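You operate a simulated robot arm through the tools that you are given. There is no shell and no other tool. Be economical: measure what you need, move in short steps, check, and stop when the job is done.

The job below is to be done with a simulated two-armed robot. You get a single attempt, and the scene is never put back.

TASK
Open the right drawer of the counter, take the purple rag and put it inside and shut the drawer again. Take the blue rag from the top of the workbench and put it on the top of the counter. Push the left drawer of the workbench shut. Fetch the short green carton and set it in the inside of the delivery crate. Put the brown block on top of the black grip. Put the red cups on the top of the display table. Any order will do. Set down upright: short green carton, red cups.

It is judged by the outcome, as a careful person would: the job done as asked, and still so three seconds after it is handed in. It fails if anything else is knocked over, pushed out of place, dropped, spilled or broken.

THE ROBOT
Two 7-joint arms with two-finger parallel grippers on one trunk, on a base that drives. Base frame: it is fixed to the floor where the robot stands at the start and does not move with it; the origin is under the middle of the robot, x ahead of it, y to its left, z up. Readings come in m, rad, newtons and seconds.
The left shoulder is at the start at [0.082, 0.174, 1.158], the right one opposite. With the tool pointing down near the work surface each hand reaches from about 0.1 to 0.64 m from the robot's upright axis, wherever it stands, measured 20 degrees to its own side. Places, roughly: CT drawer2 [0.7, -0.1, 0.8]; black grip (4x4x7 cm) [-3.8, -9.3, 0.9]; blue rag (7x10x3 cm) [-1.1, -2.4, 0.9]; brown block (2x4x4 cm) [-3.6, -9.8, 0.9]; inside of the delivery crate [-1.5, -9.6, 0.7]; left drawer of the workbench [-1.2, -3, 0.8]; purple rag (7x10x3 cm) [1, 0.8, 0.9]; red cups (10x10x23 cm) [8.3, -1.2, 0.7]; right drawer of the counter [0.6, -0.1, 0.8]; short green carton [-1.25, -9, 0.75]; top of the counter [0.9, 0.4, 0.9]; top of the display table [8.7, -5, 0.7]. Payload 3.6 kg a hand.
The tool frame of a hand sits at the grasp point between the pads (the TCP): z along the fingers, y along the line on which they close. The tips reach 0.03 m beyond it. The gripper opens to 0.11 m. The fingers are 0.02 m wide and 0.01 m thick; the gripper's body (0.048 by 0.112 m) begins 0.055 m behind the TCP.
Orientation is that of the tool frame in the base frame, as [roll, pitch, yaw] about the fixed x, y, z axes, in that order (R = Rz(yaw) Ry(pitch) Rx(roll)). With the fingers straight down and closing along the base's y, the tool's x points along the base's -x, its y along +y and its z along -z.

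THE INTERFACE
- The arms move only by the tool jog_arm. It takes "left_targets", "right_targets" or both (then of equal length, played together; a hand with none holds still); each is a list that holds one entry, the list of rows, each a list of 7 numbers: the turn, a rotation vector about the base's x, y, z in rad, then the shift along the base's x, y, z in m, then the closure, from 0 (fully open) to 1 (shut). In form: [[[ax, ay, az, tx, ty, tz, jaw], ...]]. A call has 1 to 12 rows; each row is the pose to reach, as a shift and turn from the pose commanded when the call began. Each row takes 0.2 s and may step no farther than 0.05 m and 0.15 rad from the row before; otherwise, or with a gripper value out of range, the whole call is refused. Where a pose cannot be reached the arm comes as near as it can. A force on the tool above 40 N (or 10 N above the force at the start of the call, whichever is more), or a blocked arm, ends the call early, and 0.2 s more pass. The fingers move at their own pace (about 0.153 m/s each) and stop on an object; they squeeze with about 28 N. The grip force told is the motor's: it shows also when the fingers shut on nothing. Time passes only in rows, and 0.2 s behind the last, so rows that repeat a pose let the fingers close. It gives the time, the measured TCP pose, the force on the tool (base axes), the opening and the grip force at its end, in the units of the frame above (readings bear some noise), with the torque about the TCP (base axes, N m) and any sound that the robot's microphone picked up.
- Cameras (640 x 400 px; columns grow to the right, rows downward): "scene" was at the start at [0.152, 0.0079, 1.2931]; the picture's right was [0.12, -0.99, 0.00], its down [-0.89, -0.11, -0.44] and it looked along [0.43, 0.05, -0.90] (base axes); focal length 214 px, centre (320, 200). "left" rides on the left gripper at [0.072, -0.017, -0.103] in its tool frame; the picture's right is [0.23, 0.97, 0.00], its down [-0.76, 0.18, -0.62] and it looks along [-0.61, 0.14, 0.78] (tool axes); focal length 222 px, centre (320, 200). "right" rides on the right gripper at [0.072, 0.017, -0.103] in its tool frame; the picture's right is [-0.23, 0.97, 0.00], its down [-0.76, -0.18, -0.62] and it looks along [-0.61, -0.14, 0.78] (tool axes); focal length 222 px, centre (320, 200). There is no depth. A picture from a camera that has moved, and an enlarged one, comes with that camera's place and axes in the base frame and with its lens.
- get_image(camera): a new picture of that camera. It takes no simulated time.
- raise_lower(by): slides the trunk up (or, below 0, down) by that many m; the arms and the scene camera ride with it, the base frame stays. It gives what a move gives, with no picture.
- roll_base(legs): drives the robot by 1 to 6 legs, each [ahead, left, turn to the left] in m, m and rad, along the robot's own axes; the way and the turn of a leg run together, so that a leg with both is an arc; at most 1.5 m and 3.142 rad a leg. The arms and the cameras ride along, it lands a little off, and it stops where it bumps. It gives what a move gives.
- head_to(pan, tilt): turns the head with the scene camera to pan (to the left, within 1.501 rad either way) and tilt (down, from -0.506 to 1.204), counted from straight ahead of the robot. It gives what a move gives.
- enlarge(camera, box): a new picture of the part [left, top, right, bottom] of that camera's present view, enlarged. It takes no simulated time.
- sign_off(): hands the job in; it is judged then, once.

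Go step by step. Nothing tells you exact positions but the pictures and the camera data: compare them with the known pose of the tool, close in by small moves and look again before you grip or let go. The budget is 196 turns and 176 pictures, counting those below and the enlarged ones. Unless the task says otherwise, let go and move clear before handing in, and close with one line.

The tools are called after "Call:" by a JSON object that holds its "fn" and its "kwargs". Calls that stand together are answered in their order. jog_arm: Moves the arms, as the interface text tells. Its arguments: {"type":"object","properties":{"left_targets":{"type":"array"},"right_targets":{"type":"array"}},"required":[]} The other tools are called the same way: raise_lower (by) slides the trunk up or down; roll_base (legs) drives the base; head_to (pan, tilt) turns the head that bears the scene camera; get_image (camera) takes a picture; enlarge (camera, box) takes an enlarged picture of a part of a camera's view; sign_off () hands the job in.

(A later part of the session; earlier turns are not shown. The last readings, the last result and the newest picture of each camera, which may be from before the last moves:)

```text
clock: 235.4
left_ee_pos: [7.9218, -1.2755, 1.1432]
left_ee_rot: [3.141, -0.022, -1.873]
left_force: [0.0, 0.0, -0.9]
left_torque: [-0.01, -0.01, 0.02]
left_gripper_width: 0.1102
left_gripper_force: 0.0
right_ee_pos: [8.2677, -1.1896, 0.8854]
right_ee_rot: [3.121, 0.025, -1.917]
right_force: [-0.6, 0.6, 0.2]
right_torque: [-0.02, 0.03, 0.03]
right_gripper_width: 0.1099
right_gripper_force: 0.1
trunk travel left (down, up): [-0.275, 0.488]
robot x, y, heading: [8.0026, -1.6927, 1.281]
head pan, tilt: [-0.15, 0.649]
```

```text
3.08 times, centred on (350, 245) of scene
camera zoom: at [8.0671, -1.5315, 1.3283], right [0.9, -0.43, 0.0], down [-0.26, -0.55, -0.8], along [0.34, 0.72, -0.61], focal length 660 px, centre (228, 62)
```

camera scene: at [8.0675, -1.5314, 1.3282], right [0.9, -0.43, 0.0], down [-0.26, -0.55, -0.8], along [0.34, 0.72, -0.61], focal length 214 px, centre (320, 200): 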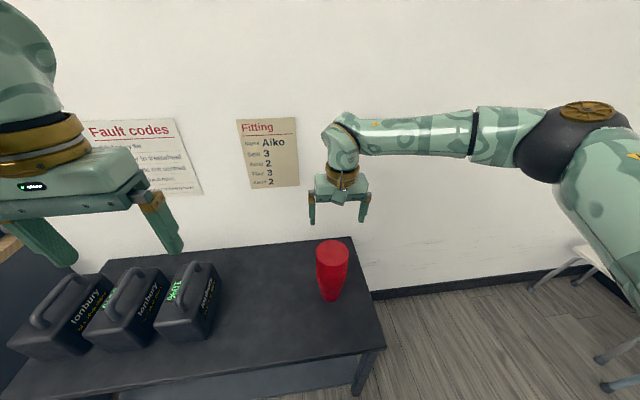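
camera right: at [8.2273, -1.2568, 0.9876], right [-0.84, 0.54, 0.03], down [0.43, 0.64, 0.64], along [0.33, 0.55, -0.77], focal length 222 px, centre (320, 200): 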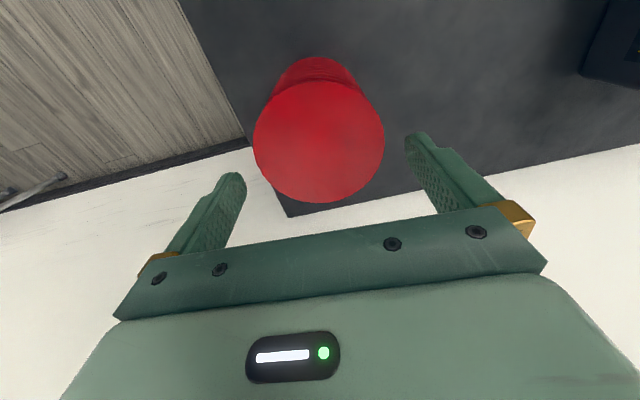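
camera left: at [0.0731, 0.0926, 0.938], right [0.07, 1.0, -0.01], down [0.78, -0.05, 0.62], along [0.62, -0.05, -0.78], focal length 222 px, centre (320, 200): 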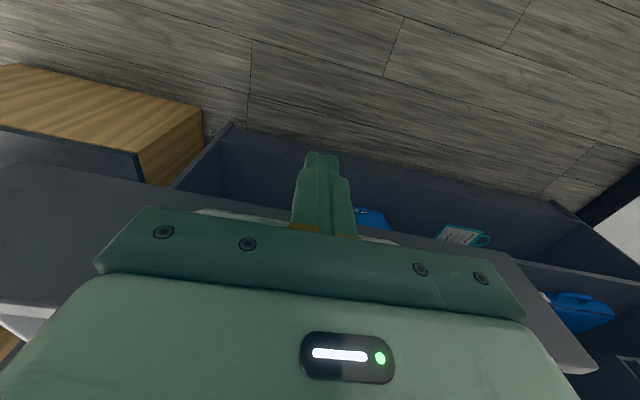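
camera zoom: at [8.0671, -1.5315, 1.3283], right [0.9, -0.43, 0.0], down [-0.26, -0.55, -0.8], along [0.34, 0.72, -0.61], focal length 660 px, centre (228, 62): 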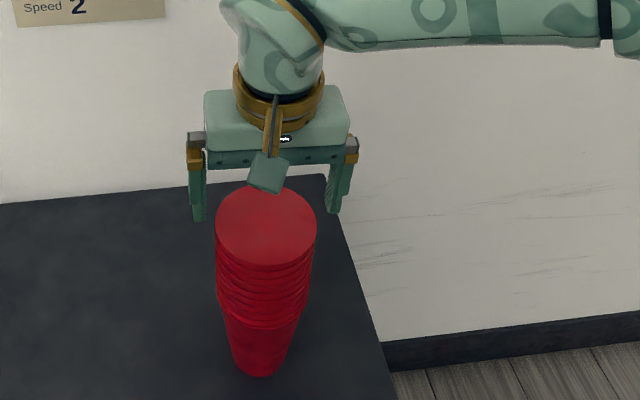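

Laterally spot on; move 1 cm toward me, then descend around the stack and close.

Call:
{"fn": "jog_arm", "kwargs": {"right_targets": [[[0, 0, 0, -0.003, -0.01, 0, 0], [0, 0, 0, -0.003, -0.01, -0.03, 0], [0, 0, 0, -0.003, -0.01, -0.06, 0], [0, 0, 0, -0.003, -0.01, -0.085, 0]]]}}

Call:
{"fn": "get_image", "kwargs": {"camera": "right"}}

```text
clock: 236.4
left_ee_pos: [7.9217, -1.2755, 1.1413]
left_ee_rot: [-3.14, -0.019, -1.871]
left_force: [-0.1, 0.6, -0.6]
left_torque: [0.04, -0.04, 0.02]
left_gripper_width: 0.1102
left_gripper_force: 0.0
right_ee_pos: [8.264, -1.2014, 0.8009]
right_ee_rot: [3.121, 0.025, -1.919]
right_force: [-0.2, -0.7, -0.3]
right_torque: [0.0, 0.0, -0.02]
right_gripper_width: 0.1098
right_gripper_force: 0.0
trunk travel left (down, up): [-0.275, 0.488]
robot x, y, heading: [8.0039, -1.6955, 1.283]
head pan, tilt: [-0.15, 0.649]
```

```text
93 pictures are left
camera right: at [8.2239, -1.2672, 0.9032], right [-0.84, 0.54, 0.03], down [0.43, 0.64, 0.64], along [0.33, 0.55, -0.77], focal length 222 px, centre (320, 200)
```

right: 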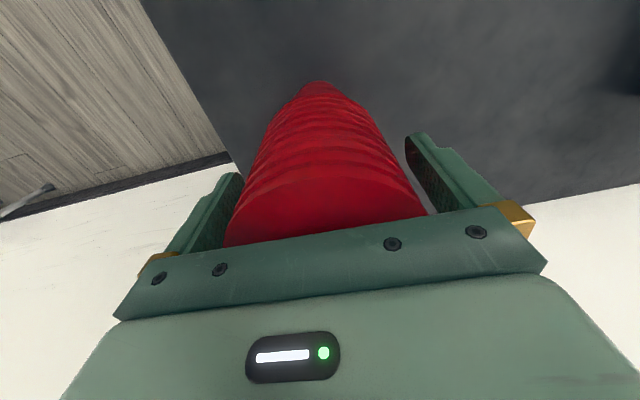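

Fingers straddle the stack without contact. Close and lift.

Call:
{"fn": "jog_arm", "kwargs": {"right_targets": [[[0, 0, 0, 0, 0, 0, 0.5], [0, 0, 0, 0, 0, 0, 1], [0, 0, 0, 0, 0, 0, 1], [0, 0, 0, 0, 0, 0.03, 1], [0, 0, 0, 0, 0, 0.07, 1], [0, 0, 0, 0, 0, 0.11, 1], [0, 0, 0, 0, 0, 0.15, 1], [0, 0, 0, 0, 0, 0.19, 1], [0, 0, 0, 0, 0, 0.23, 1], [0, 0, 0, -0.01, -0.03, 0.25, 1], [0, 0, 0, -0.02, -0.07, 0.25, 1]]]}}

Call:
{"fn": "get_image", "kwargs": {"camera": "scene"}}

```text
clock: 238.8
left_ee_pos: [7.9227, -1.2759, 1.1419]
left_ee_rot: [-3.141, -0.019, -1.87]
left_force: [0.6, -0.1, 0.0]
left_torque: [0.01, -0.03, 0.0]
left_gripper_width: 0.1098
left_gripper_force: 0.0
right_ee_pos: [8.2431, -1.2735, 1.0528]
right_ee_rot: [3.12, 0.025, -1.917]
right_force: [-0.1, -0.2, -0.7]
right_torque: [0.01, -0.01, 0.03]
right_gripper_width: 0.093
right_gripper_force: 27.8
trunk travel left (down, up): [-0.275, 0.488]
robot x, y, heading: [8.0026, -1.697, 1.278]
head pan, tilt: [-0.15, 0.649]
```

```text
92 pictures are left
camera scene: at [8.0673, -1.5324, 1.3284], right [0.9, -0.43, 0.0], down [-0.26, -0.55, -0.8], along [0.34, 0.72, -0.6], focal length 214 px, centre (320, 200)
```

scene: 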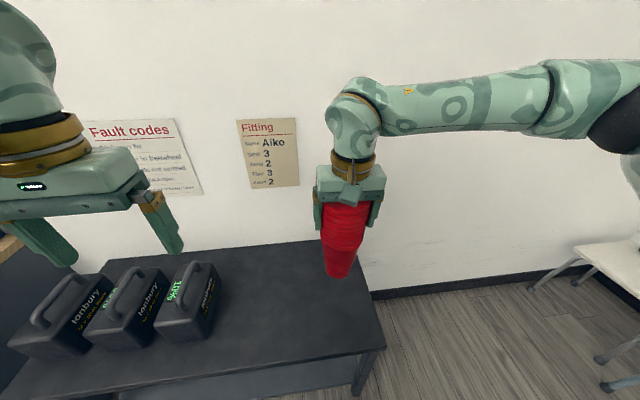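

Cups held securely (0.093 m). Back off, turn right and look toward the display table near (8.7, -5).

Call:
{"fn": "roll_base", "kwargs": {"legs": [[-0.5, 0, 0], [0, 0, -1.58]]}}

Call:
{"fn": "head_to", "kwargs": {"pan": -0.9, "tilt": 0.35}}

Call:
{"fn": "get_image", "kwargs": {"camera": "scene"}}

Call:
{"fn": "head_to", "kwargs": {"pan": 0.0, "tilt": 0.35}}

Call:
{"fn": "get_image", "kwargs": {"camera": "scene"}}

```text
clock: 245.7
left_ee_pos: [8.2764, -2.1136, 1.1426]
left_ee_rot: [-3.139, -0.019, 2.818]
left_force: [0.1, 0.0, -0.2]
left_torque: [0.03, -0.03, 0.0]
left_gripper_width: 0.1098
left_gripper_force: 0.0
right_ee_pos: [8.2748, -2.4356, 1.0528]
right_ee_rot: [3.12, 0.022, 2.771]
right_force: [0.4, 0.0, -0.8]
right_torque: [0.01, 0.02, -0.01]
right_gripper_width: 0.0931
right_gripper_force: 28.1
trunk travel left (down, up): [-0.275, 0.488]
robot x, y, heading: [7.8498, -2.1827, -0.311]
head pan, tilt: [-0.15, 0.649]
```

```text
clock: 246.8
left_ee_pos: [8.2759, -2.1124, 1.142]
left_ee_rot: [-3.141, -0.021, 2.818]
left_force: [0.2, -0.3, -0.4]
left_torque: [-0.02, 0.01, 0.0]
left_gripper_width: 0.11
left_gripper_force: 0.2
right_ee_pos: [8.2735, -2.4353, 1.0516]
right_ee_rot: [3.121, 0.025, 2.773]
right_force: [0.0, 0.4, -1.2]
right_torque: [0.0, -0.03, 0.01]
right_gripper_width: 0.0932
right_gripper_force: 28.1
trunk travel left (down, up): [-0.275, 0.488]
robot x, y, heading: [7.8531, -2.1882, -0.309]
head pan, tilt: [-0.901, 0.351]
```

```text
91 pictures are left
camera scene: at [7.9725, -2.3006, 1.3553], right [-0.94, -0.35, 0.0], down [-0.12, 0.32, -0.94], along [0.33, -0.88, -0.34], focal length 214 px, centre (320, 200)
```

scene: 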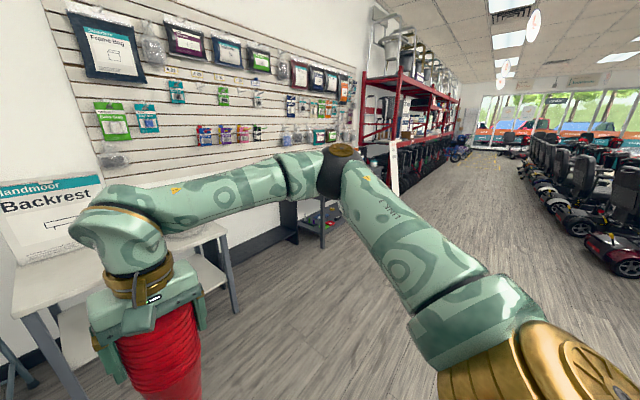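

```text
clock: 247.9
left_ee_pos: [8.2763, -2.1141, 1.1404]
left_ee_rot: [-3.14, -0.022, 2.819]
left_force: [0.2, -0.5, 0.1]
left_torque: [0.0, 0.0, 0.0]
left_gripper_width: 0.11
left_gripper_force: 0.0
right_ee_pos: [8.2726, -2.4351, 1.0514]
right_ee_rot: [3.121, 0.024, 2.772]
right_force: [-0.6, -0.3, -0.7]
right_torque: [-0.02, 0.05, -0.02]
right_gripper_width: 0.0931
right_gripper_force: 28.1
trunk travel left (down, up): [-0.275, 0.488]
robot x, y, heading: [7.8564, -2.1858, -0.316]
head pan, tilt: [0.0, 0.351]
```

```text
90 pictures are left
camera scene: at [8.0286, -2.2423, 1.3553], right [-0.31, -0.95, 0.0], down [-0.33, 0.11, -0.94], along [0.89, -0.29, -0.34], focal length 214 px, centre (320, 200)
```

scene: 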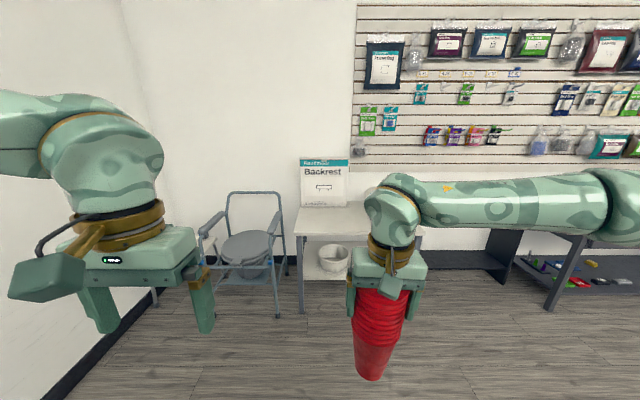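

The display table should be along the far wall, about 2.4 m to my right. Strafe right along the clear aisle and look.

Call:
{"fn": "roll_base", "kwargs": {"legs": [[0.1, -1.2, 0], [0.1, -1.1, 0]]}}

Call:
{"fn": "head_to", "kwargs": {"pan": -0.1, "tilt": 0.5}}

Call:
{"fn": "get_image", "kwargs": {"camera": "scene"}}

```text
clock: 259.2
left_ee_pos: [7.7754, -4.3365, 1.1415]
left_ee_rot: [-3.14, -0.019, 2.829]
left_force: [0.3, -0.3, 0.2]
left_torque: [0.0, 0.02, -0.01]
left_gripper_width: 0.1101
left_gripper_force: 0.1
right_ee_pos: [7.7758, -4.6574, 1.0518]
right_ee_rot: [3.12, 0.024, 2.785]
right_force: [-0.4, -0.6, -1.4]
right_torque: [0.0, 0.02, 0.0]
right_gripper_width: 0.0929
right_gripper_force: 27.8
trunk travel left (down, up): [-0.275, 0.488]
robot x, y, heading: [7.3527, -4.4166, -0.303]
head pan, tilt: [0.0, 0.351]
```

```text
clock: 259.9
left_ee_pos: [7.7748, -4.3372, 1.1411]
left_ee_rot: [-3.14, -0.021, 2.829]
left_force: [0.2, 0.5, 0.0]
left_torque: [0.01, 0.0, 0.04]
left_gripper_width: 0.1102
left_gripper_force: 0.2
right_ee_pos: [7.7754, -4.657, 1.0511]
right_ee_rot: [3.12, 0.022, 2.783]
right_force: [-0.3, -1.1, -1.1]
right_torque: [-0.03, 0.02, 0.0]
right_gripper_width: 0.0929
right_gripper_force: 28.3
trunk travel left (down, up): [-0.275, 0.488]
robot x, y, heading: [7.3507, -4.4093, -0.303]
head pan, tilt: [-0.099, 0.499]
```

```text
89 pictures are left
camera scene: at [7.5237, -4.4749, 1.3417], right [-0.39, -0.92, 0.0], down [-0.44, 0.19, -0.88], along [0.81, -0.34, -0.48], focal length 214 px, centre (320, 200)
```

scene: 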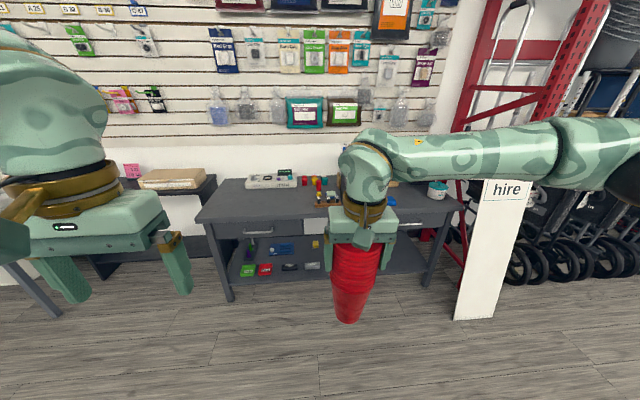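

This dark table with drawers is the display table (top z≈0.70). Approach its free left-front area.

Call:
{"fn": "roll_base", "kwargs": {"legs": [[0.0, 0.33, 0], [0.7, 0, 0]]}}

Call:
{"fn": "head_to", "kwargs": {"pan": -0.1, "tilt": 0.75}}

Call:
{"fn": "get_image", "kwargs": {"camera": "scene"}}

```text
clock: 265.5
left_ee_pos: [8.5388, -4.2417, 1.1414]
left_ee_rot: [-3.14, -0.02, 2.808]
left_force: [0.0, 0.6, -0.3]
left_torque: [0.01, 0.01, 0.01]
left_gripper_width: 0.11
left_gripper_force: 0.2
right_ee_pos: [8.5337, -4.5631, 1.0514]
right_ee_rot: [3.121, 0.021, 2.763]
right_force: [0.3, 0.0, -1.2]
right_torque: [0.01, 0.03, 0.01]
right_gripper_width: 0.0928
right_gripper_force: 28.3
trunk travel left (down, up): [-0.275, 0.488]
robot x, y, heading: [8.1154, -4.3103, -0.325]
head pan, tilt: [-0.099, 0.499]
```

```text
clock: 266.3
left_ee_pos: [8.5377, -4.2408, 1.1412]
left_ee_rot: [-3.14, -0.02, 2.808]
left_force: [-0.4, 0.0, -0.6]
left_torque: [-0.01, 0.02, -0.04]
left_gripper_width: 0.11
left_gripper_force: 0.1
right_ee_pos: [8.5328, -4.5634, 1.0529]
right_ee_rot: [3.12, 0.023, 2.765]
right_force: [-0.5, -0.9, -1.1]
right_torque: [0.02, 0.0, -0.04]
right_gripper_width: 0.0926
right_gripper_force: 28.5
trunk travel left (down, up): [-0.275, 0.488]
robot x, y, heading: [8.1202, -4.3074, -0.325]
head pan, tilt: [-0.099, 0.75]
```

```text
88 pictures are left
camera scene: at [8.2771, -4.3716, 1.3198], right [-0.41, -0.91, 0.0], down [-0.62, 0.28, -0.73], along [0.67, -0.3, -0.68], focal length 214 px, centre (320, 200)
```

scene: 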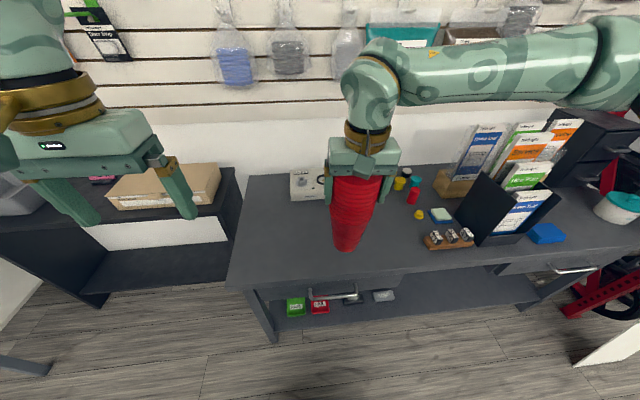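

Target spot about (8.715, -4.606). Drive 0.11 m closer, move over it and lower to just above the table.

Call:
{"fn": "roll_base", "kwargs": {"legs": [[0.11, 0, 0]]}}

Call:
{"fn": "jog_arm", "kwargs": {"right_targets": [[[0, 0, 0, 0.035, -0.004, 0, 1], [0, 0, 0, 0.075, -0.008, 0, 1], [0, 0, 0, 0.075, -0.008, -0.04, 1], [0, 0, 0, 0.075, -0.008, -0.08, 1], [0, 0, 0, 0.075, -0.008, -0.11, 1]]]}}

Call:
{"fn": "get_image", "kwargs": {"camera": "scene"}}

```text
clock: 267.5
left_ee_pos: [8.6433, -4.275, 1.1403]
left_ee_rot: [-3.139, -0.021, 2.812]
left_force: [0.5, -0.7, -0.3]
left_torque: [0.0, 0.02, 0.01]
left_gripper_width: 0.11
left_gripper_force: 0.0
right_ee_pos: [8.638, -4.5985, 1.0517]
right_ee_rot: [3.12, 0.023, 2.764]
right_force: [0.4, -0.1, -1.7]
right_torque: [0.0, 0.02, -0.02]
right_gripper_width: 0.0927
right_gripper_force: 28.0
trunk travel left (down, up): [-0.275, 0.488]
robot x, y, heading: [8.2184, -4.346, -0.32]
head pan, tilt: [-0.099, 0.75]
```

```text
clock: 268.7
left_ee_pos: [8.6418, -4.2754, 1.1419]
left_ee_rot: [-3.139, -0.021, 2.812]
left_force: [0.8, -0.3, -0.6]
left_torque: [0.0, 0.04, 0.02]
left_gripper_width: 0.1101
left_gripper_force: 0.1
right_ee_pos: [8.7116, -4.6055, 0.9424]
right_ee_rot: [3.12, 0.023, 2.766]
right_force: [0.4, -0.8, -1.0]
right_torque: [0.04, 0.01, 0.04]
right_gripper_width: 0.093
right_gripper_force: 28.2
trunk travel left (down, up): [-0.275, 0.488]
robot x, y, heading: [8.217, -4.3469, -0.324]
head pan, tilt: [-0.099, 0.75]
```

```text
87 pictures are left
camera scene: at [8.3812, -4.4066, 1.3196], right [-0.41, -0.91, 0.0], down [-0.62, 0.28, -0.73], along [0.67, -0.3, -0.68], focal length 214 px, centre (320, 200)
```

scene: 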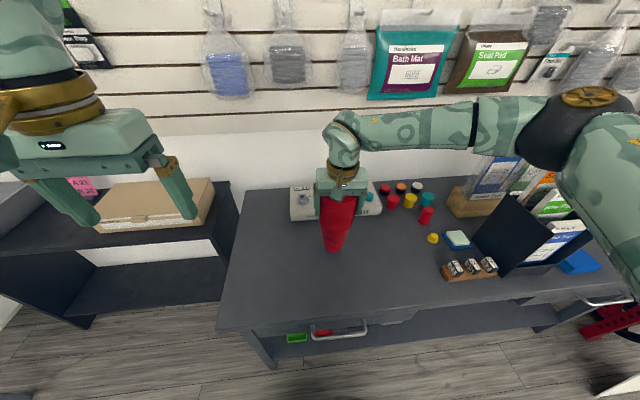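

Lower in small steps until the stack touches the table.

Call:
{"fn": "jog_arm", "kwargs": {"right_targets": [[[0, 0, 0, 0, 0, -0.02, 1], [0, 0, 0, 0, 0, -0.035, 1], [0, 0, 0, 0, 0, -0.043, 1], [0, 0, 0, 0, 0, -0.049, 1]]]}}

Call:
{"fn": "enlarge", "kwargs": {"camera": "scene", "box": [220, 130, 460, 290]}}

```text
clock: 269.7
left_ee_pos: [8.64, -4.2748, 1.1427]
left_ee_rot: [-3.139, -0.017, 2.811]
left_force: [1.2, 0.4, -0.5]
left_torque: [-0.01, 0.02, -0.01]
left_gripper_width: 0.1099
left_gripper_force: 0.1
right_ee_pos: [8.7128, -4.6056, 0.8967]
right_ee_rot: [3.119, 0.029, 2.764]
right_force: [-0.9, -1.0, 25.5]
right_torque: [-1.08, 0.17, -0.01]
right_gripper_width: 0.0931
right_gripper_force: 28.2
trunk travel left (down, up): [-0.275, 0.488]
robot x, y, heading: [8.2173, -4.3423, -0.32]
head pan, tilt: [-0.099, 0.75]
```

```text
2.50 times, centred on (340, 210) of scene
camera zoom: at [8.379, -4.4054, 1.3204], right [-0.41, -0.91, 0.0], down [-0.62, 0.28, -0.73], along [0.67, -0.3, -0.68], focal length 536 px, centre (270, 175)
```

zoom: 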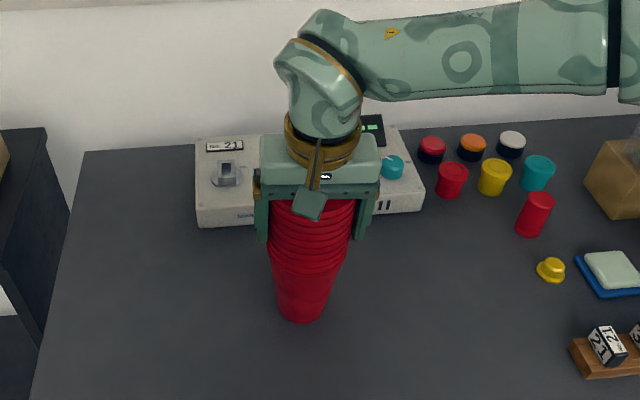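

Touched down. Ease up 3 mm, open, and rise straight up.

Call:
{"fn": "jog_arm", "kwargs": {"right_targets": [[[0, 0, 0, 0, 0, 0.003, 1], [0, 0, 0, 0, 0, 0.003, 0.1], [0, 0, 0, 0, 0, 0.003, 0], [0, 0, 0, 0, 0, 0.003, 0], [0, 0, 0, 0, 0, 0.03, 0], [0, 0, 0, 0, 0, 0.07, 0], [0, 0, 0, 0, 0, 0.11, 0], [0, 0, 0, 0, 0, 0.15, 0], [0, 0, 0, 0, 0, 0.19, 0], [0, 0, 0, 0, 0, 0.23, 0], [0, 0, 0, -0.04, 0.01, 0.24, 0]]]}}

Call:
{"fn": "get_image", "kwargs": {"camera": "scene"}}

```text
clock: 272.1
left_ee_pos: [8.6406, -4.2758, 1.1423]
left_ee_rot: [-3.139, -0.02, 2.811]
left_force: [0.0, -0.8, 0.7]
left_torque: [0.02, -0.02, -0.01]
left_gripper_width: 0.1102
left_gripper_force: 0.1
right_ee_pos: [8.6716, -4.5969, 1.1343]
right_ee_rot: [3.119, 0.024, 2.764]
right_force: [-0.3, -0.6, -0.3]
right_torque: [-0.02, -0.04, 0.0]
right_gripper_width: 0.11
right_gripper_force: 0.2
trunk travel left (down, up): [-0.275, 0.488]
robot x, y, heading: [8.2199, -4.3426, -0.324]
head pan, tilt: [-0.099, 0.75]
```

```text
85 pictures are left
camera scene: at [8.3793, -4.4068, 1.3199], right [-0.41, -0.91, 0.0], down [-0.62, 0.28, -0.73], along [0.67, -0.3, -0.68], focal length 214 px, centre (320, 200)
```

scene: 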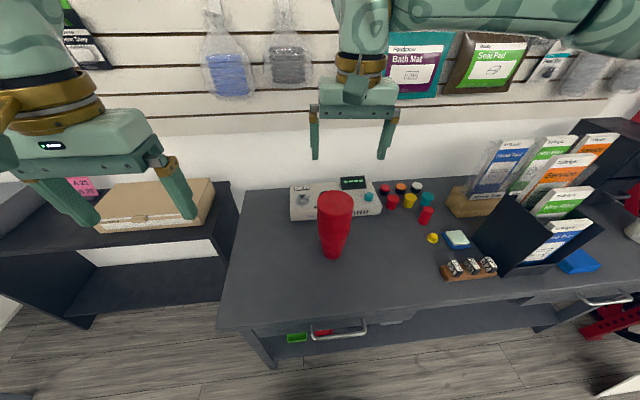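

Cups stand upright on the display table. Back off, turn to face down the aisle toward the windows, and look.

Call:
{"fn": "roll_base", "kwargs": {"legs": [[-0.75, 0, 0], [0, 0, -1.55]]}}

Call:
{"fn": "head_to", "kwargs": {"pan": 0.0, "tilt": 0.3}}

Call:
{"fn": "get_image", "kwargs": {"camera": "scene"}}

Call:
{"fn": "head_to", "kwargs": {"pan": -0.8, "tilt": 0.3}}

Call:
{"fn": "get_image", "kwargs": {"camera": "scene"}}

```text
clock: 279.8
left_ee_pos: [7.603, -4.5373, 1.1415]
left_ee_rot: [-3.14, -0.02, 1.243]
left_force: [0.4, -0.3, -0.4]
left_torque: [-0.02, -0.02, 0.01]
left_gripper_width: 0.11
left_gripper_force: 0.1
right_ee_pos: [7.2836, -4.5685, 1.1334]
right_ee_rot: [3.121, 0.023, 1.196]
right_force: [-1.1, 0.4, 0.6]
right_torque: [-0.03, 0.02, -0.01]
right_gripper_width: 0.1099
right_gripper_force: 0.1
trunk travel left (down, up): [-0.275, 0.488]
robot x, y, heading: [7.538, -4.1147, -1.891]
head pan, tilt: [-0.099, 0.75]
```

```text
clock: 280.7
left_ee_pos: [7.6021, -4.5372, 1.1421]
left_ee_rot: [-3.139, -0.022, 1.243]
left_force: [0.4, 0.7, 1.0]
left_torque: [0.0, 0.01, -0.02]
left_gripper_width: 0.1102
left_gripper_force: 0.0
right_ee_pos: [7.2826, -4.5682, 1.1331]
right_ee_rot: [3.12, 0.026, 1.195]
right_force: [0.5, 0.1, -0.2]
right_torque: [-0.02, 0.02, -0.02]
right_gripper_width: 0.1101
right_gripper_force: 0.1
trunk travel left (down, up): [-0.275, 0.488]
robot x, y, heading: [7.5332, -4.1116, -1.887]
head pan, tilt: [0.0, 0.3]
```

```text
84 pictures are left
camera scene: at [7.4758, -4.2881, 1.36], right [-0.95, 0.31, 0.0], down [0.09, 0.28, -0.95], along [-0.3, -0.91, -0.3], focal length 214 px, centre (320, 200)
```

scene: 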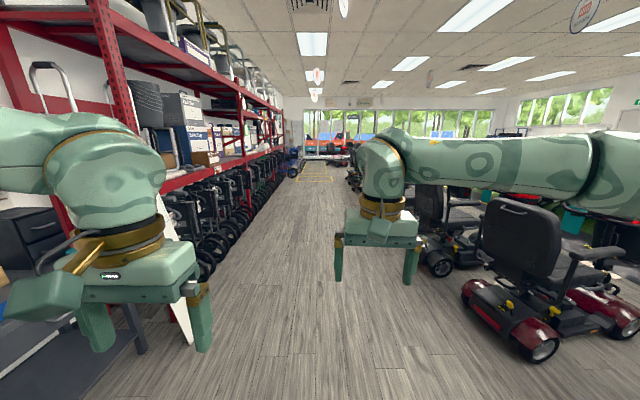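

```text
clock: 281.9
left_ee_pos: [7.6029, -4.5369, 1.1417]
left_ee_rot: [-3.138, -0.021, 1.243]
left_force: [-0.7, -0.2, 0.7]
left_torque: [0.0, -0.02, 0.02]
left_gripper_width: 0.1099
left_gripper_force: 0.0
right_ee_pos: [7.2824, -4.568, 1.1331]
right_ee_rot: [3.12, 0.025, 1.196]
right_force: [0.6, -0.1, 0.3]
right_torque: [0.01, 0.01, 0.03]
right_gripper_width: 0.1101
right_gripper_force: 0.1
trunk travel left (down, up): [-0.275, 0.488]
robot x, y, heading: [7.5307, -4.1148, -1.89]
head pan, tilt: [-0.799, 0.3]
```

```text
83 pictures are left
camera scene: at [7.4212, -4.2402, 1.3601], right [-0.44, 0.9, 0.0], down [0.27, 0.13, -0.96], along [-0.86, -0.42, -0.3], focal length 214 px, centre (320, 200)
```

scene: 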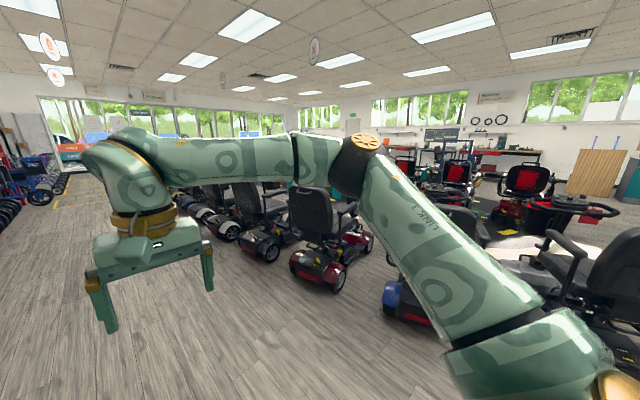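

The aisle is clear ahead. Drive 4.2 m along it and look again.

Call:
{"fn": "roll_base", "kwargs": {"legs": [[1.4, 0.0, 0.015], [1.4, -0.05, 0], [1.4, -0.05, 0]]}}

Call:
{"fn": "head_to", "kwargs": {"pan": -0.7, "tilt": 0.25}}

Call:
{"fn": "get_image", "kwargs": {"camera": "scene"}}

Call:
{"fn": "head_to", "kwargs": {"pan": 0.0, "tilt": 0.25}}

Call:
{"fn": "get_image", "kwargs": {"camera": "scene"}}

```text
clock: 301.6
left_ee_pos: [6.2517, -8.4267, 1.142]
left_ee_rot: [-3.14, -0.021, 1.253]
left_force: [-0.4, -0.4, -0.3]
left_torque: [-0.02, 0.01, -0.01]
left_gripper_width: 0.1099
left_gripper_force: 0.0
right_ee_pos: [5.9319, -8.4606, 1.1321]
right_ee_rot: [3.12, 0.024, 1.207]
right_force: [-0.3, 1.1, 0.3]
right_torque: [0.0, 0.0, -0.05]
right_gripper_width: 0.1101
right_gripper_force: 0.1
trunk travel left (down, up): [-0.275, 0.488]
robot x, y, heading: [6.1745, -8.0001, -1.879]
head pan, tilt: [-0.799, 0.3]
```

```text
clock: 302.3
left_ee_pos: [6.2512, -8.4251, 1.1422]
left_ee_rot: [-3.141, -0.021, 1.255]
left_force: [0.9, 0.1, -0.2]
left_torque: [0.01, -0.02, 0.03]
left_gripper_width: 0.11
left_gripper_force: 0.1
right_ee_pos: [5.9303, -8.4605, 1.1336]
right_ee_rot: [3.121, 0.026, 1.21]
right_force: [1.1, 1.1, 0.3]
right_torque: [0.0, -0.01, 0.0]
right_gripper_width: 0.11
right_gripper_force: 0.0
trunk travel left (down, up): [-0.275, 0.488]
robot x, y, heading: [6.1714, -8.0049, -1.872]
head pan, tilt: [-0.7, 0.25]
```

```text
82 pictures are left
camera scene: at [6.0709, -8.1384, 1.3648], right [-0.53, 0.85, 0.0], down [0.21, 0.13, -0.97], along [-0.82, -0.52, -0.25], focal length 214 px, centre (320, 200)
```

scene: 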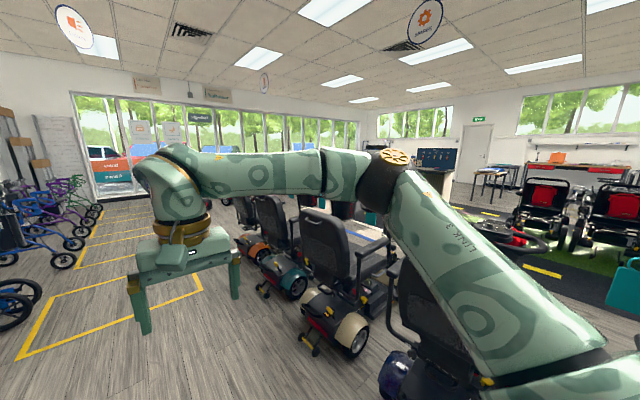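

```text
clock: 303.4
left_ee_pos: [6.2493, -8.425, 1.1407]
left_ee_rot: [-3.138, -0.018, 1.255]
left_force: [0.0, 0.0, -0.3]
left_torque: [-0.01, 0.03, 0.0]
left_gripper_width: 0.1102
left_gripper_force: 0.1
right_ee_pos: [5.9317, -8.4606, 1.1325]
right_ee_rot: [3.121, 0.025, 1.209]
right_force: [0.6, 0.8, -0.4]
right_torque: [-0.02, 0.02, -0.03]
right_gripper_width: 0.1103
right_gripper_force: 0.1
trunk travel left (down, up): [-0.275, 0.488]
robot x, y, heading: [6.1723, -8.0034, -1.884]
head pan, tilt: [0.0, 0.25]
```

```text
81 pictures are left
camera scene: at [6.1215, -8.1777, 1.3648], right [-0.95, 0.3, 0.0], down [0.08, 0.24, -0.97], along [-0.29, -0.92, -0.25], focal length 214 px, centre (320, 200)
```

scene: 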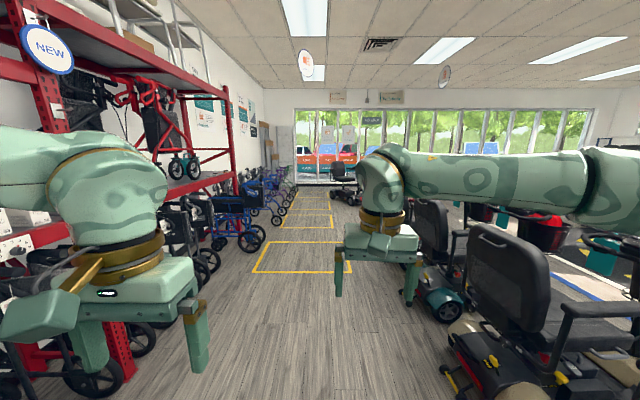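

Continue along the aisle past the end of the scooter row.

Call:
{"fn": "roll_base", "kwargs": {"legs": [[1.4, -0.05, 0.01], [1.4, -0.05, 0], [1.2, 0, 0]]}}

Call:
{"fn": "head_to", "kwargs": {"pan": -1.2, "tilt": 0.25}}

Call:
{"fn": "get_image", "kwargs": {"camera": "scene"}}

Call:
{"fn": "head_to", "kwargs": {"pan": -0.4, "tilt": 0.25}}

Call:
{"fn": "get_image", "kwargs": {"camera": "scene"}}

```text
clock: 322.7
left_ee_pos: [4.9125, -12.2112, 1.1411]
left_ee_rot: [-3.137, -0.021, 1.227]
left_force: [0.1, -0.4, -0.3]
left_torque: [0.01, 0.03, 0.01]
left_gripper_width: 0.1101
left_gripper_force: 0.1
right_ee_pos: [4.5926, -12.2372, 1.1335]
right_ee_rot: [3.121, 0.023, 1.183]
right_force: [-1.0, -0.1, 0.4]
right_torque: [0.02, 0.03, -0.01]
right_gripper_width: 0.1101
right_gripper_force: 0.1
trunk travel left (down, up): [-0.275, 0.488]
robot x, y, heading: [4.8462, -11.7846, -1.903]
head pan, tilt: [0.0, 0.25]
```

```text
clock: 324.1
left_ee_pos: [4.9133, -12.2096, 1.1419]
left_ee_rot: [-3.141, -0.02, 1.227]
left_force: [0.3, 0.5, -0.9]
left_torque: [-0.02, 0.06, 0.01]
left_gripper_width: 0.1102
left_gripper_force: 0.0
right_ee_pos: [4.5923, -12.2374, 1.1332]
right_ee_rot: [3.121, 0.025, 1.181]
right_force: [-0.5, 1.7, 0.7]
right_torque: [-0.01, -0.05, -0.02]
right_gripper_width: 0.11
right_gripper_force: 0.2
trunk travel left (down, up): [-0.275, 0.488]
robot x, y, heading: [4.8499, -11.7913, -1.91]
head pan, tilt: [-1.201, 0.25]
```

```text
80 pictures are left
camera scene: at [4.7274, -11.8748, 1.3648], right [-0.04, 1.0, 0.0], down [0.25, 0.01, -0.97], along [-0.97, -0.03, -0.25], focal length 214 px, centre (320, 200)
```

scene: 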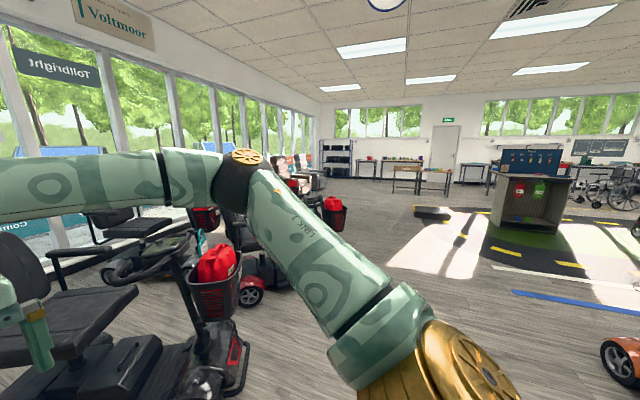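

```text
clock: 325.2
left_ee_pos: [4.9131, -12.2097, 1.1422]
left_ee_rot: [-3.141, -0.02, 1.228]
left_force: [0.3, 0.0, -0.4]
left_torque: [-0.02, -0.01, -0.04]
left_gripper_width: 0.1103
left_gripper_force: 0.0
right_ee_pos: [4.592, -12.2374, 1.1326]
right_ee_rot: [3.121, 0.026, 1.181]
right_force: [-0.7, 0.3, 0.3]
right_torque: [-0.04, -0.04, -0.02]
right_gripper_width: 0.11
right_gripper_force: 0.1
trunk travel left (down, up): [-0.275, 0.488]
robot x, y, heading: [4.8457, -11.7861, -1.905]
head pan, tilt: [-0.4, 0.25]
```

```text
79 pictures are left
camera scene: at [4.758, -11.9407, 1.3648], right [-0.74, 0.67, 0.0], down [0.17, 0.18, -0.97], along [-0.65, -0.72, -0.25], focal length 214 px, centre (320, 200)
```

scene: 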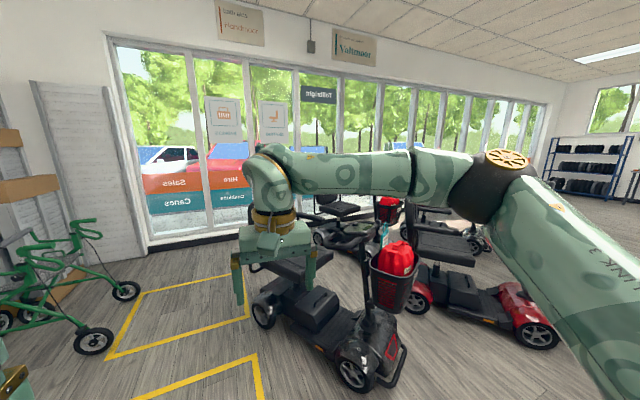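

The corridor between the two scooter rows leads to the small wooden table near (-1.1, -9.85). Turn right and go down it.

Call:
{"fn": "roll_base", "kwargs": {"legs": [[0, 0, -1.54], [1.4, 0, 0], [1.4, 0.05, 0]]}}

Call:
{"fn": "head_to", "kwargs": {"pan": 0.0, "tilt": 0.3}}

Call:
{"fn": "get_image", "kwargs": {"camera": "scene"}}

```text
clock: 342.7
left_ee_pos: [1.7124, -11.0269, 1.1422]
left_ee_rot: [-3.14, -0.021, -0.318]
left_force: [-0.5, 0.3, -1.0]
left_torque: [0.01, 0.01, 0.02]
left_gripper_width: 0.11
left_gripper_force: 0.1
right_ee_pos: [1.677, -10.7074, 1.1327]
right_ee_rot: [3.12, 0.023, -0.363]
right_force: [-0.2, 0.1, -0.4]
right_torque: [-0.01, 0.03, -0.04]
right_gripper_width: 0.1102
right_gripper_force: 0.1
trunk travel left (down, up): [-0.275, 0.488]
robot x, y, heading: [2.1367, -10.9544, 2.832]
head pan, tilt: [-0.4, 0.25]
```

```text
clock: 343.5
left_ee_pos: [1.7121, -11.0278, 1.1426]
left_ee_rot: [-3.14, -0.022, -0.317]
left_force: [0.7, 0.8, -0.3]
left_torque: [-0.01, 0.01, 0.0]
left_gripper_width: 0.11
left_gripper_force: 0.1
right_ee_pos: [1.6769, -10.7087, 1.1325]
right_ee_rot: [3.121, 0.024, -0.363]
right_force: [-0.1, 0.3, -0.5]
right_torque: [0.02, 0.04, -0.03]
right_gripper_width: 0.1102
right_gripper_force: 0.0
trunk travel left (down, up): [-0.275, 0.488]
robot x, y, heading: [2.1376, -10.9525, 2.831]
head pan, tilt: [0.0, 0.3]
```

```text
78 pictures are left
camera scene: at [1.9603, -10.8971, 1.3601], right [0.3, 0.95, 0.0], down [0.28, -0.09, -0.96], along [-0.91, 0.29, -0.3], focal length 214 px, centre (320, 200)
```

scene: 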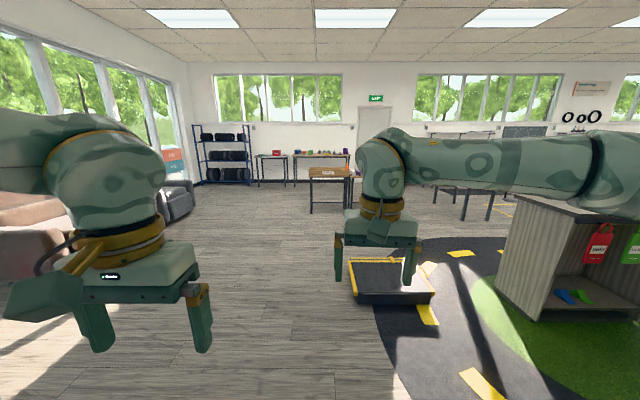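

Call:
{"fn": "enlarge", "kwargs": {"camera": "scene", "box": [180, 130, 380, 230]}}

Call:
{"fn": "roll_base", "kwargs": {"legs": [[1.2, 0.25, 0], [1.0, 0, 0]]}}

Call:
{"fn": "head_to", "kwargs": {"pan": -0.35, "tilt": 0.4}}

Call:
{"fn": "get_image", "kwargs": {"camera": "scene"}}

```text
3.20 times, centred on (280, 180) of scene
camera zoom: at [1.9603, -10.8971, 1.3601], right [0.3, 0.95, 0.0], down [0.28, -0.09, -0.96], along [-0.91, 0.29, -0.3], focal length 686 px, centre (448, 264)
```

zoom: 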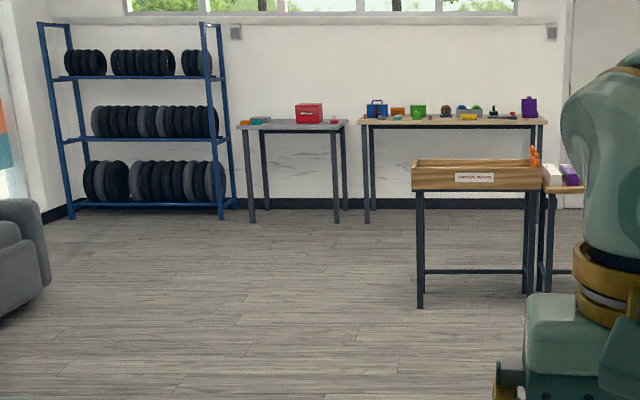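

```text
clock: 354.6
left_ee_pos: [-0.464, -10.5422, 1.1415]
left_ee_rot: [-3.139, -0.021, -0.343]
left_force: [-0.7, -0.5, -0.1]
left_torque: [-0.02, 0.0, 0.0]
left_gripper_width: 0.1101
left_gripper_force: 0.1
right_ee_pos: [-0.4899, -10.2211, 1.1321]
right_ee_rot: [3.12, 0.023, -0.39]
right_force: [-0.8, 0.3, -1.4]
right_torque: [0.0, -0.02, 0.0]
right_gripper_width: 0.1102
right_gripper_force: 0.1
trunk travel left (down, up): [-0.275, 0.488]
robot x, y, heading: [-0.0408, -10.4788, 2.804]
head pan, tilt: [0.0, 0.3]
```

```text
clock: 355.4
left_ee_pos: [-0.4631, -10.5429, 1.1405]
left_ee_rot: [-3.141, -0.021, -0.344]
left_force: [-1.0, 0.1, 0.2]
left_torque: [0.02, 0.03, -0.03]
left_gripper_width: 0.1102
left_gripper_force: 0.0
right_ee_pos: [-0.4899, -10.2218, 1.1328]
right_ee_rot: [3.121, 0.023, -0.39]
right_force: [0.0, 0.7, -0.3]
right_torque: [0.03, 0.02, -0.02]
right_gripper_width: 0.1097
right_gripper_force: 0.1
trunk travel left (down, up): [-0.275, 0.488]
robot x, y, heading: [-0.0381, -10.4774, 2.806]
head pan, tilt: [-0.351, 0.4]
```

```text
76 pictures are left
camera scene: at [-0.1956, -10.3902, 1.3508], right [0.63, 0.77, 0.0], down [0.3, -0.25, -0.92], along [-0.71, 0.58, -0.39], focal length 214 px, centre (320, 200)
```

scene: 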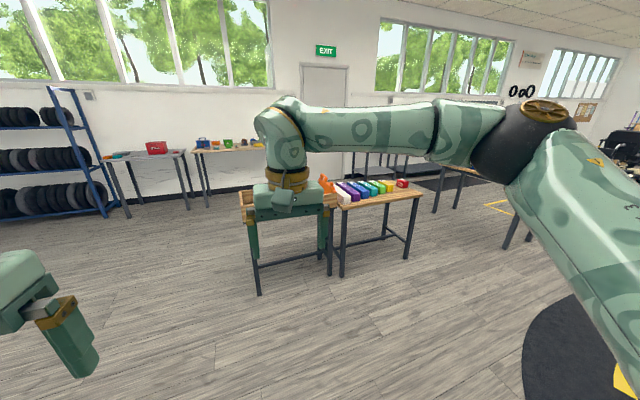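

Crate table with a neighboring table holding a row of coloured cartons. Zoom in.

Call:
{"fn": "enlarge", "kwargs": {"camera": "scene", "box": [230, 160, 430, 240]}}

```text
3.20 times, centred on (330, 200) of scene
camera zoom: at [-0.1956, -10.3902, 1.3508], right [0.63, 0.77, 0.0], down [0.3, -0.25, -0.92], along [-0.71, 0.58, -0.39], focal length 686 px, centre (288, 200)
```

zoom: 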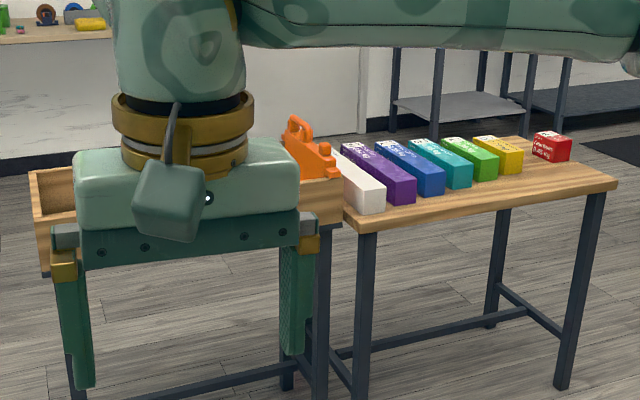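

Green carton is near (-1.205, -8.95). Go forward, then strafe right to stand before it, keeping clear of the dark ramp behind.

Call:
{"fn": "roll_base", "kwargs": {"legs": [[0.72, 0.0, 0.03], [0, -0.95, 0]]}}

Call:
{"fn": "head_to", "kwargs": {"pan": -0.1, "tilt": 0.65}}

Call:
{"fn": "get_image", "kwargs": {"camera": "scene"}}

```text
clock: 363.9
left_ee_pos: [-0.8617, -9.4273, 1.1419]
left_ee_rot: [-3.14, -0.021, -0.324]
left_force: [-0.7, 0.1, 0.2]
left_torque: [-0.01, 0.03, 0.0]
left_gripper_width: 0.11
left_gripper_force: 0.0
right_ee_pos: [-0.8951, -9.1076, 1.1337]
right_ee_rot: [3.121, 0.025, -0.37]
right_force: [0.4, -0.4, 0.5]
right_torque: [-0.05, 0.04, 0.01]
right_gripper_width: 0.1102
right_gripper_force: 0.0
trunk travel left (down, up): [-0.275, 0.488]
robot x, y, heading: [-0.4381, -9.3606, 2.825]
head pan, tilt: [-0.351, 0.4]
```

```text
clock: 364.6
left_ee_pos: [-0.8616, -9.4272, 1.1413]
left_ee_rot: [-3.138, -0.02, -0.325]
left_force: [-0.5, -0.3, 0.4]
left_torque: [-0.01, 0.0, -0.03]
left_gripper_width: 0.1098
left_gripper_force: 0.0
right_ee_pos: [-0.8961, -9.1074, 1.1328]
right_ee_rot: [3.121, 0.023, -0.37]
right_force: [0.0, -0.6, -0.3]
right_torque: [0.01, 0.02, 0.01]
right_gripper_width: 0.1099
right_gripper_force: 0.1
trunk travel left (down, up): [-0.275, 0.488]
robot x, y, heading: [-0.4399, -9.355, 2.826]
head pan, tilt: [-0.099, 0.649]
```

```text
74 pictures are left
camera scene: at [-0.6041, -9.293, 1.3284], right [0.4, 0.91, 0.0], down [0.55, -0.24, -0.8], along [-0.73, 0.32, -0.6], focal length 214 px, centre (320, 200)
```

scene: 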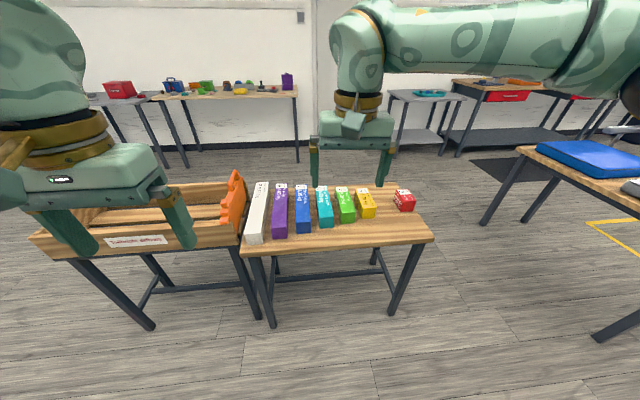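

Call:
{"fn": "enlarge", "kwargs": {"camera": "scene", "box": [230, 160, 430, 285]}}

Call:
{"fn": "enlarge", "kwargs": {"camera": "scene", "box": [30, 150, 250, 287]}}

```text
3.20 times, centred on (330, 222) of scene
camera zoom: at [-0.6041, -9.293, 1.3284], right [0.4, 0.91, 0.0], down [0.55, -0.24, -0.8], along [-0.73, 0.32, -0.6], focal length 686 px, centre (288, 128)
```

zoom: 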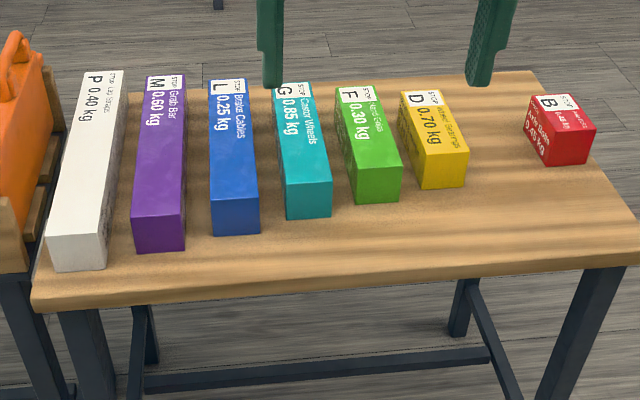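

```text
2.91 times, centred on (140, 218) of scene
camera zoom: at [-0.6041, -9.293, 1.3284], right [0.4, 0.91, 0.0], down [0.55, -0.24, -0.8], along [-0.73, 0.32, -0.6], focal length 624 px, centre (844, 146)
```

zoom: 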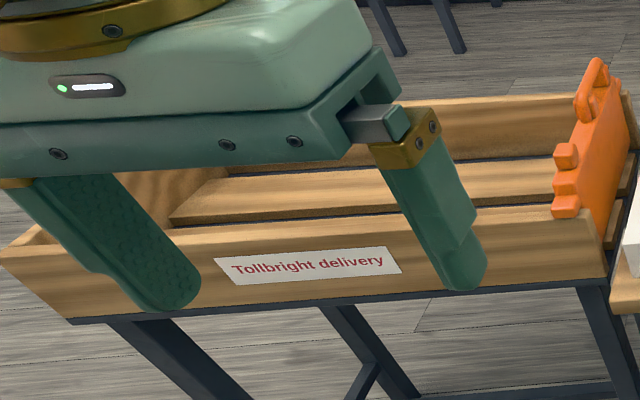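

The green carton (F, 0.30 kg) is at about (-1.279, -8.875), top z≈0.745, ~6 cm wide with narrow gaps to its neighbors. Drive closer and hover the right hand above it.

Call:
{"fn": "roll_base", "kwargs": {"legs": [[0.38, 0, 0]]}}

Call:
{"fn": "jog_arm", "kwargs": {"right_targets": [[[0.005, -0.015, 0.02, -0.007, 0.038, 0, 0.2], [0.011, -0.029, 0.04, -0.014, 0.076, -0.01, 0.2], [0.011, -0.029, 0.04, -0.0216, 0.114, -0.02, 0.2], [0.011, -0.029, 0.04, -0.0216, 0.114, -0.06, 0.2], [0.011, -0.029, 0.04, -0.0216, 0.114, -0.1, 0.2], [0.011, -0.029, 0.04, -0.0216, 0.114, -0.14, 0.2], [0.011, -0.029, 0.04, -0.0216, 0.114, -0.18, 0.2], [0.011, -0.029, 0.04, -0.0216, 0.114, -0.22, 0.2]]]}}

Call:
{"fn": "get_image", "kwargs": {"camera": "right"}}

Call:
{"fn": "get_image", "kwargs": {"camera": "scene"}}

```text
clock: 367.1
left_ee_pos: [-1.2256, -9.3072, 1.1413]
left_ee_rot: [-3.14, -0.021, -0.328]
left_force: [-0.8, 0.2, 0.0]
left_torque: [0.0, 0.01, 0.01]
left_gripper_width: 0.11
left_gripper_force: 0.0
right_ee_pos: [-1.257, -8.9866, 1.1323]
right_ee_rot: [3.122, 0.021, -0.374]
right_force: [-0.2, 1.1, 0.2]
right_torque: [0.0, -0.04, 0.0]
right_gripper_width: 0.11
right_gripper_force: 0.0
trunk travel left (down, up): [-0.275, 0.488]
robot x, y, heading: [-0.8034, -9.2349, 2.82]
head pan, tilt: [-0.099, 0.649]
```

```text
clock: 368.9
left_ee_pos: [-1.2247, -9.3062, 1.1415]
left_ee_rot: [-3.14, -0.021, -0.329]
left_force: [-0.4, 0.3, 0.6]
left_torque: [-0.03, -0.01, -0.01]
left_gripper_width: 0.1101
left_gripper_force: 0.1
right_ee_pos: [-1.2798, -8.8735, 0.9114]
right_ee_rot: [3.138, 0.001, -0.335]
right_force: [0.2, 0.0, -0.8]
right_torque: [-0.01, 0.02, 0.01]
right_gripper_width: 0.0879
right_gripper_force: 0.0
trunk travel left (down, up): [-0.275, 0.488]
robot x, y, heading: [-0.8026, -9.2371, 2.827]
head pan, tilt: [-0.099, 0.649]
```

```text
71 pictures are left
camera right: at [-1.2163, -8.9142, 1.0142], right [-0.53, -0.85, 0.0], down [-0.66, 0.42, 0.62], along [-0.53, 0.33, -0.78], focal length 222 px, centre (320, 200)
```

right: 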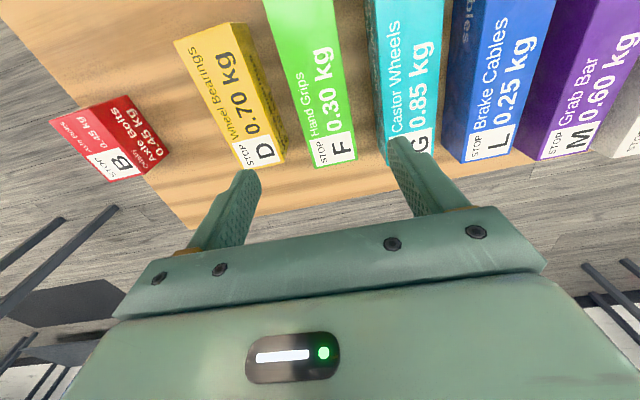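

```text
70 pictures are left
camera scene: at [-0.9666, -9.1728, 1.3282], right [0.41, 0.91, 0.0], down [0.55, -0.25, -0.8], along [-0.73, 0.32, -0.61], focal length 214 px, centre (320, 200)
```

scene: 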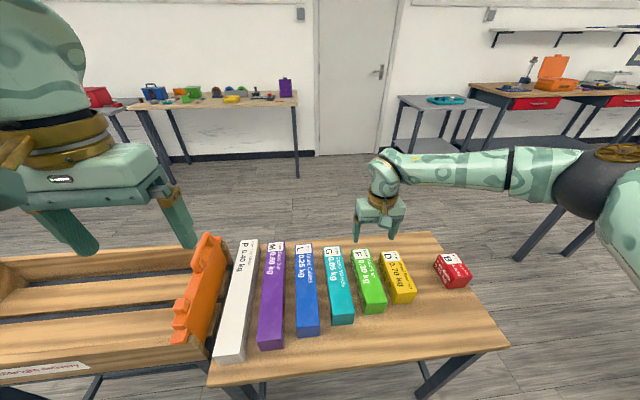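

Well aligned. Correct 5 mm, then descend with 8 cm opening and check before closing.

Call:
{"fn": "jog_arm", "kwargs": {"right_targets": [[[0, 0, 0, -0.0016, -0.005, -0.04, 0.27], [0, 0, 0, -0.0016, -0.005, -0.08, 0.27], [0, 0, 0, -0.0016, -0.005, -0.12, 0.27], [0, 0, 0, -0.0016, -0.005, -0.15, 0.27], [0, 0, 0, -0.0016, -0.005, -0.17, 0.27]]]}}

Call:
{"fn": "get_image", "kwargs": {"camera": "right"}}

```text
clock: 370.1
left_ee_pos: [-1.2257, -9.308, 1.1417]
left_ee_rot: [-3.138, -0.021, -0.329]
left_force: [0.2, 0.9, -0.1]
left_torque: [-0.01, 0.0, -0.02]
left_gripper_width: 0.11
left_gripper_force: 0.1
right_ee_pos: [-1.2806, -8.8762, 0.7395]
right_ee_rot: [-3.141, 0.0, -0.336]
right_force: [0.3, 0.2, -0.2]
right_torque: [0.01, 0.05, -0.05]
right_gripper_width: 0.0804
right_gripper_force: 0.1
trunk travel left (down, up): [-0.275, 0.488]
robot x, y, heading: [-0.804, -9.2367, 2.824]
head pan, tilt: [-0.099, 0.649]
```

```text
69 pictures are left
camera right: at [-1.218, -8.9174, 0.8443], right [-0.53, -0.85, 0.0], down [-0.66, 0.42, 0.62], along [-0.53, 0.33, -0.78], focal length 222 px, centre (320, 200)
```

right: 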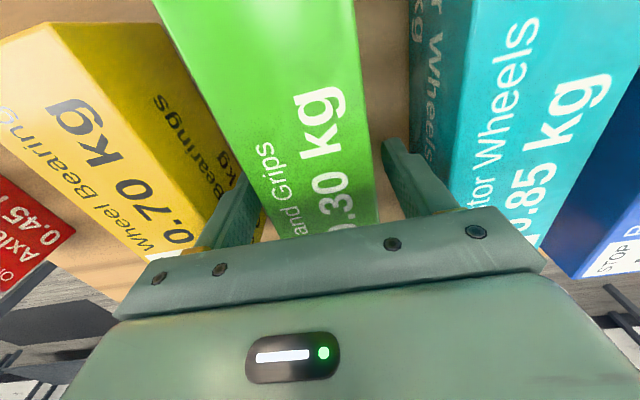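

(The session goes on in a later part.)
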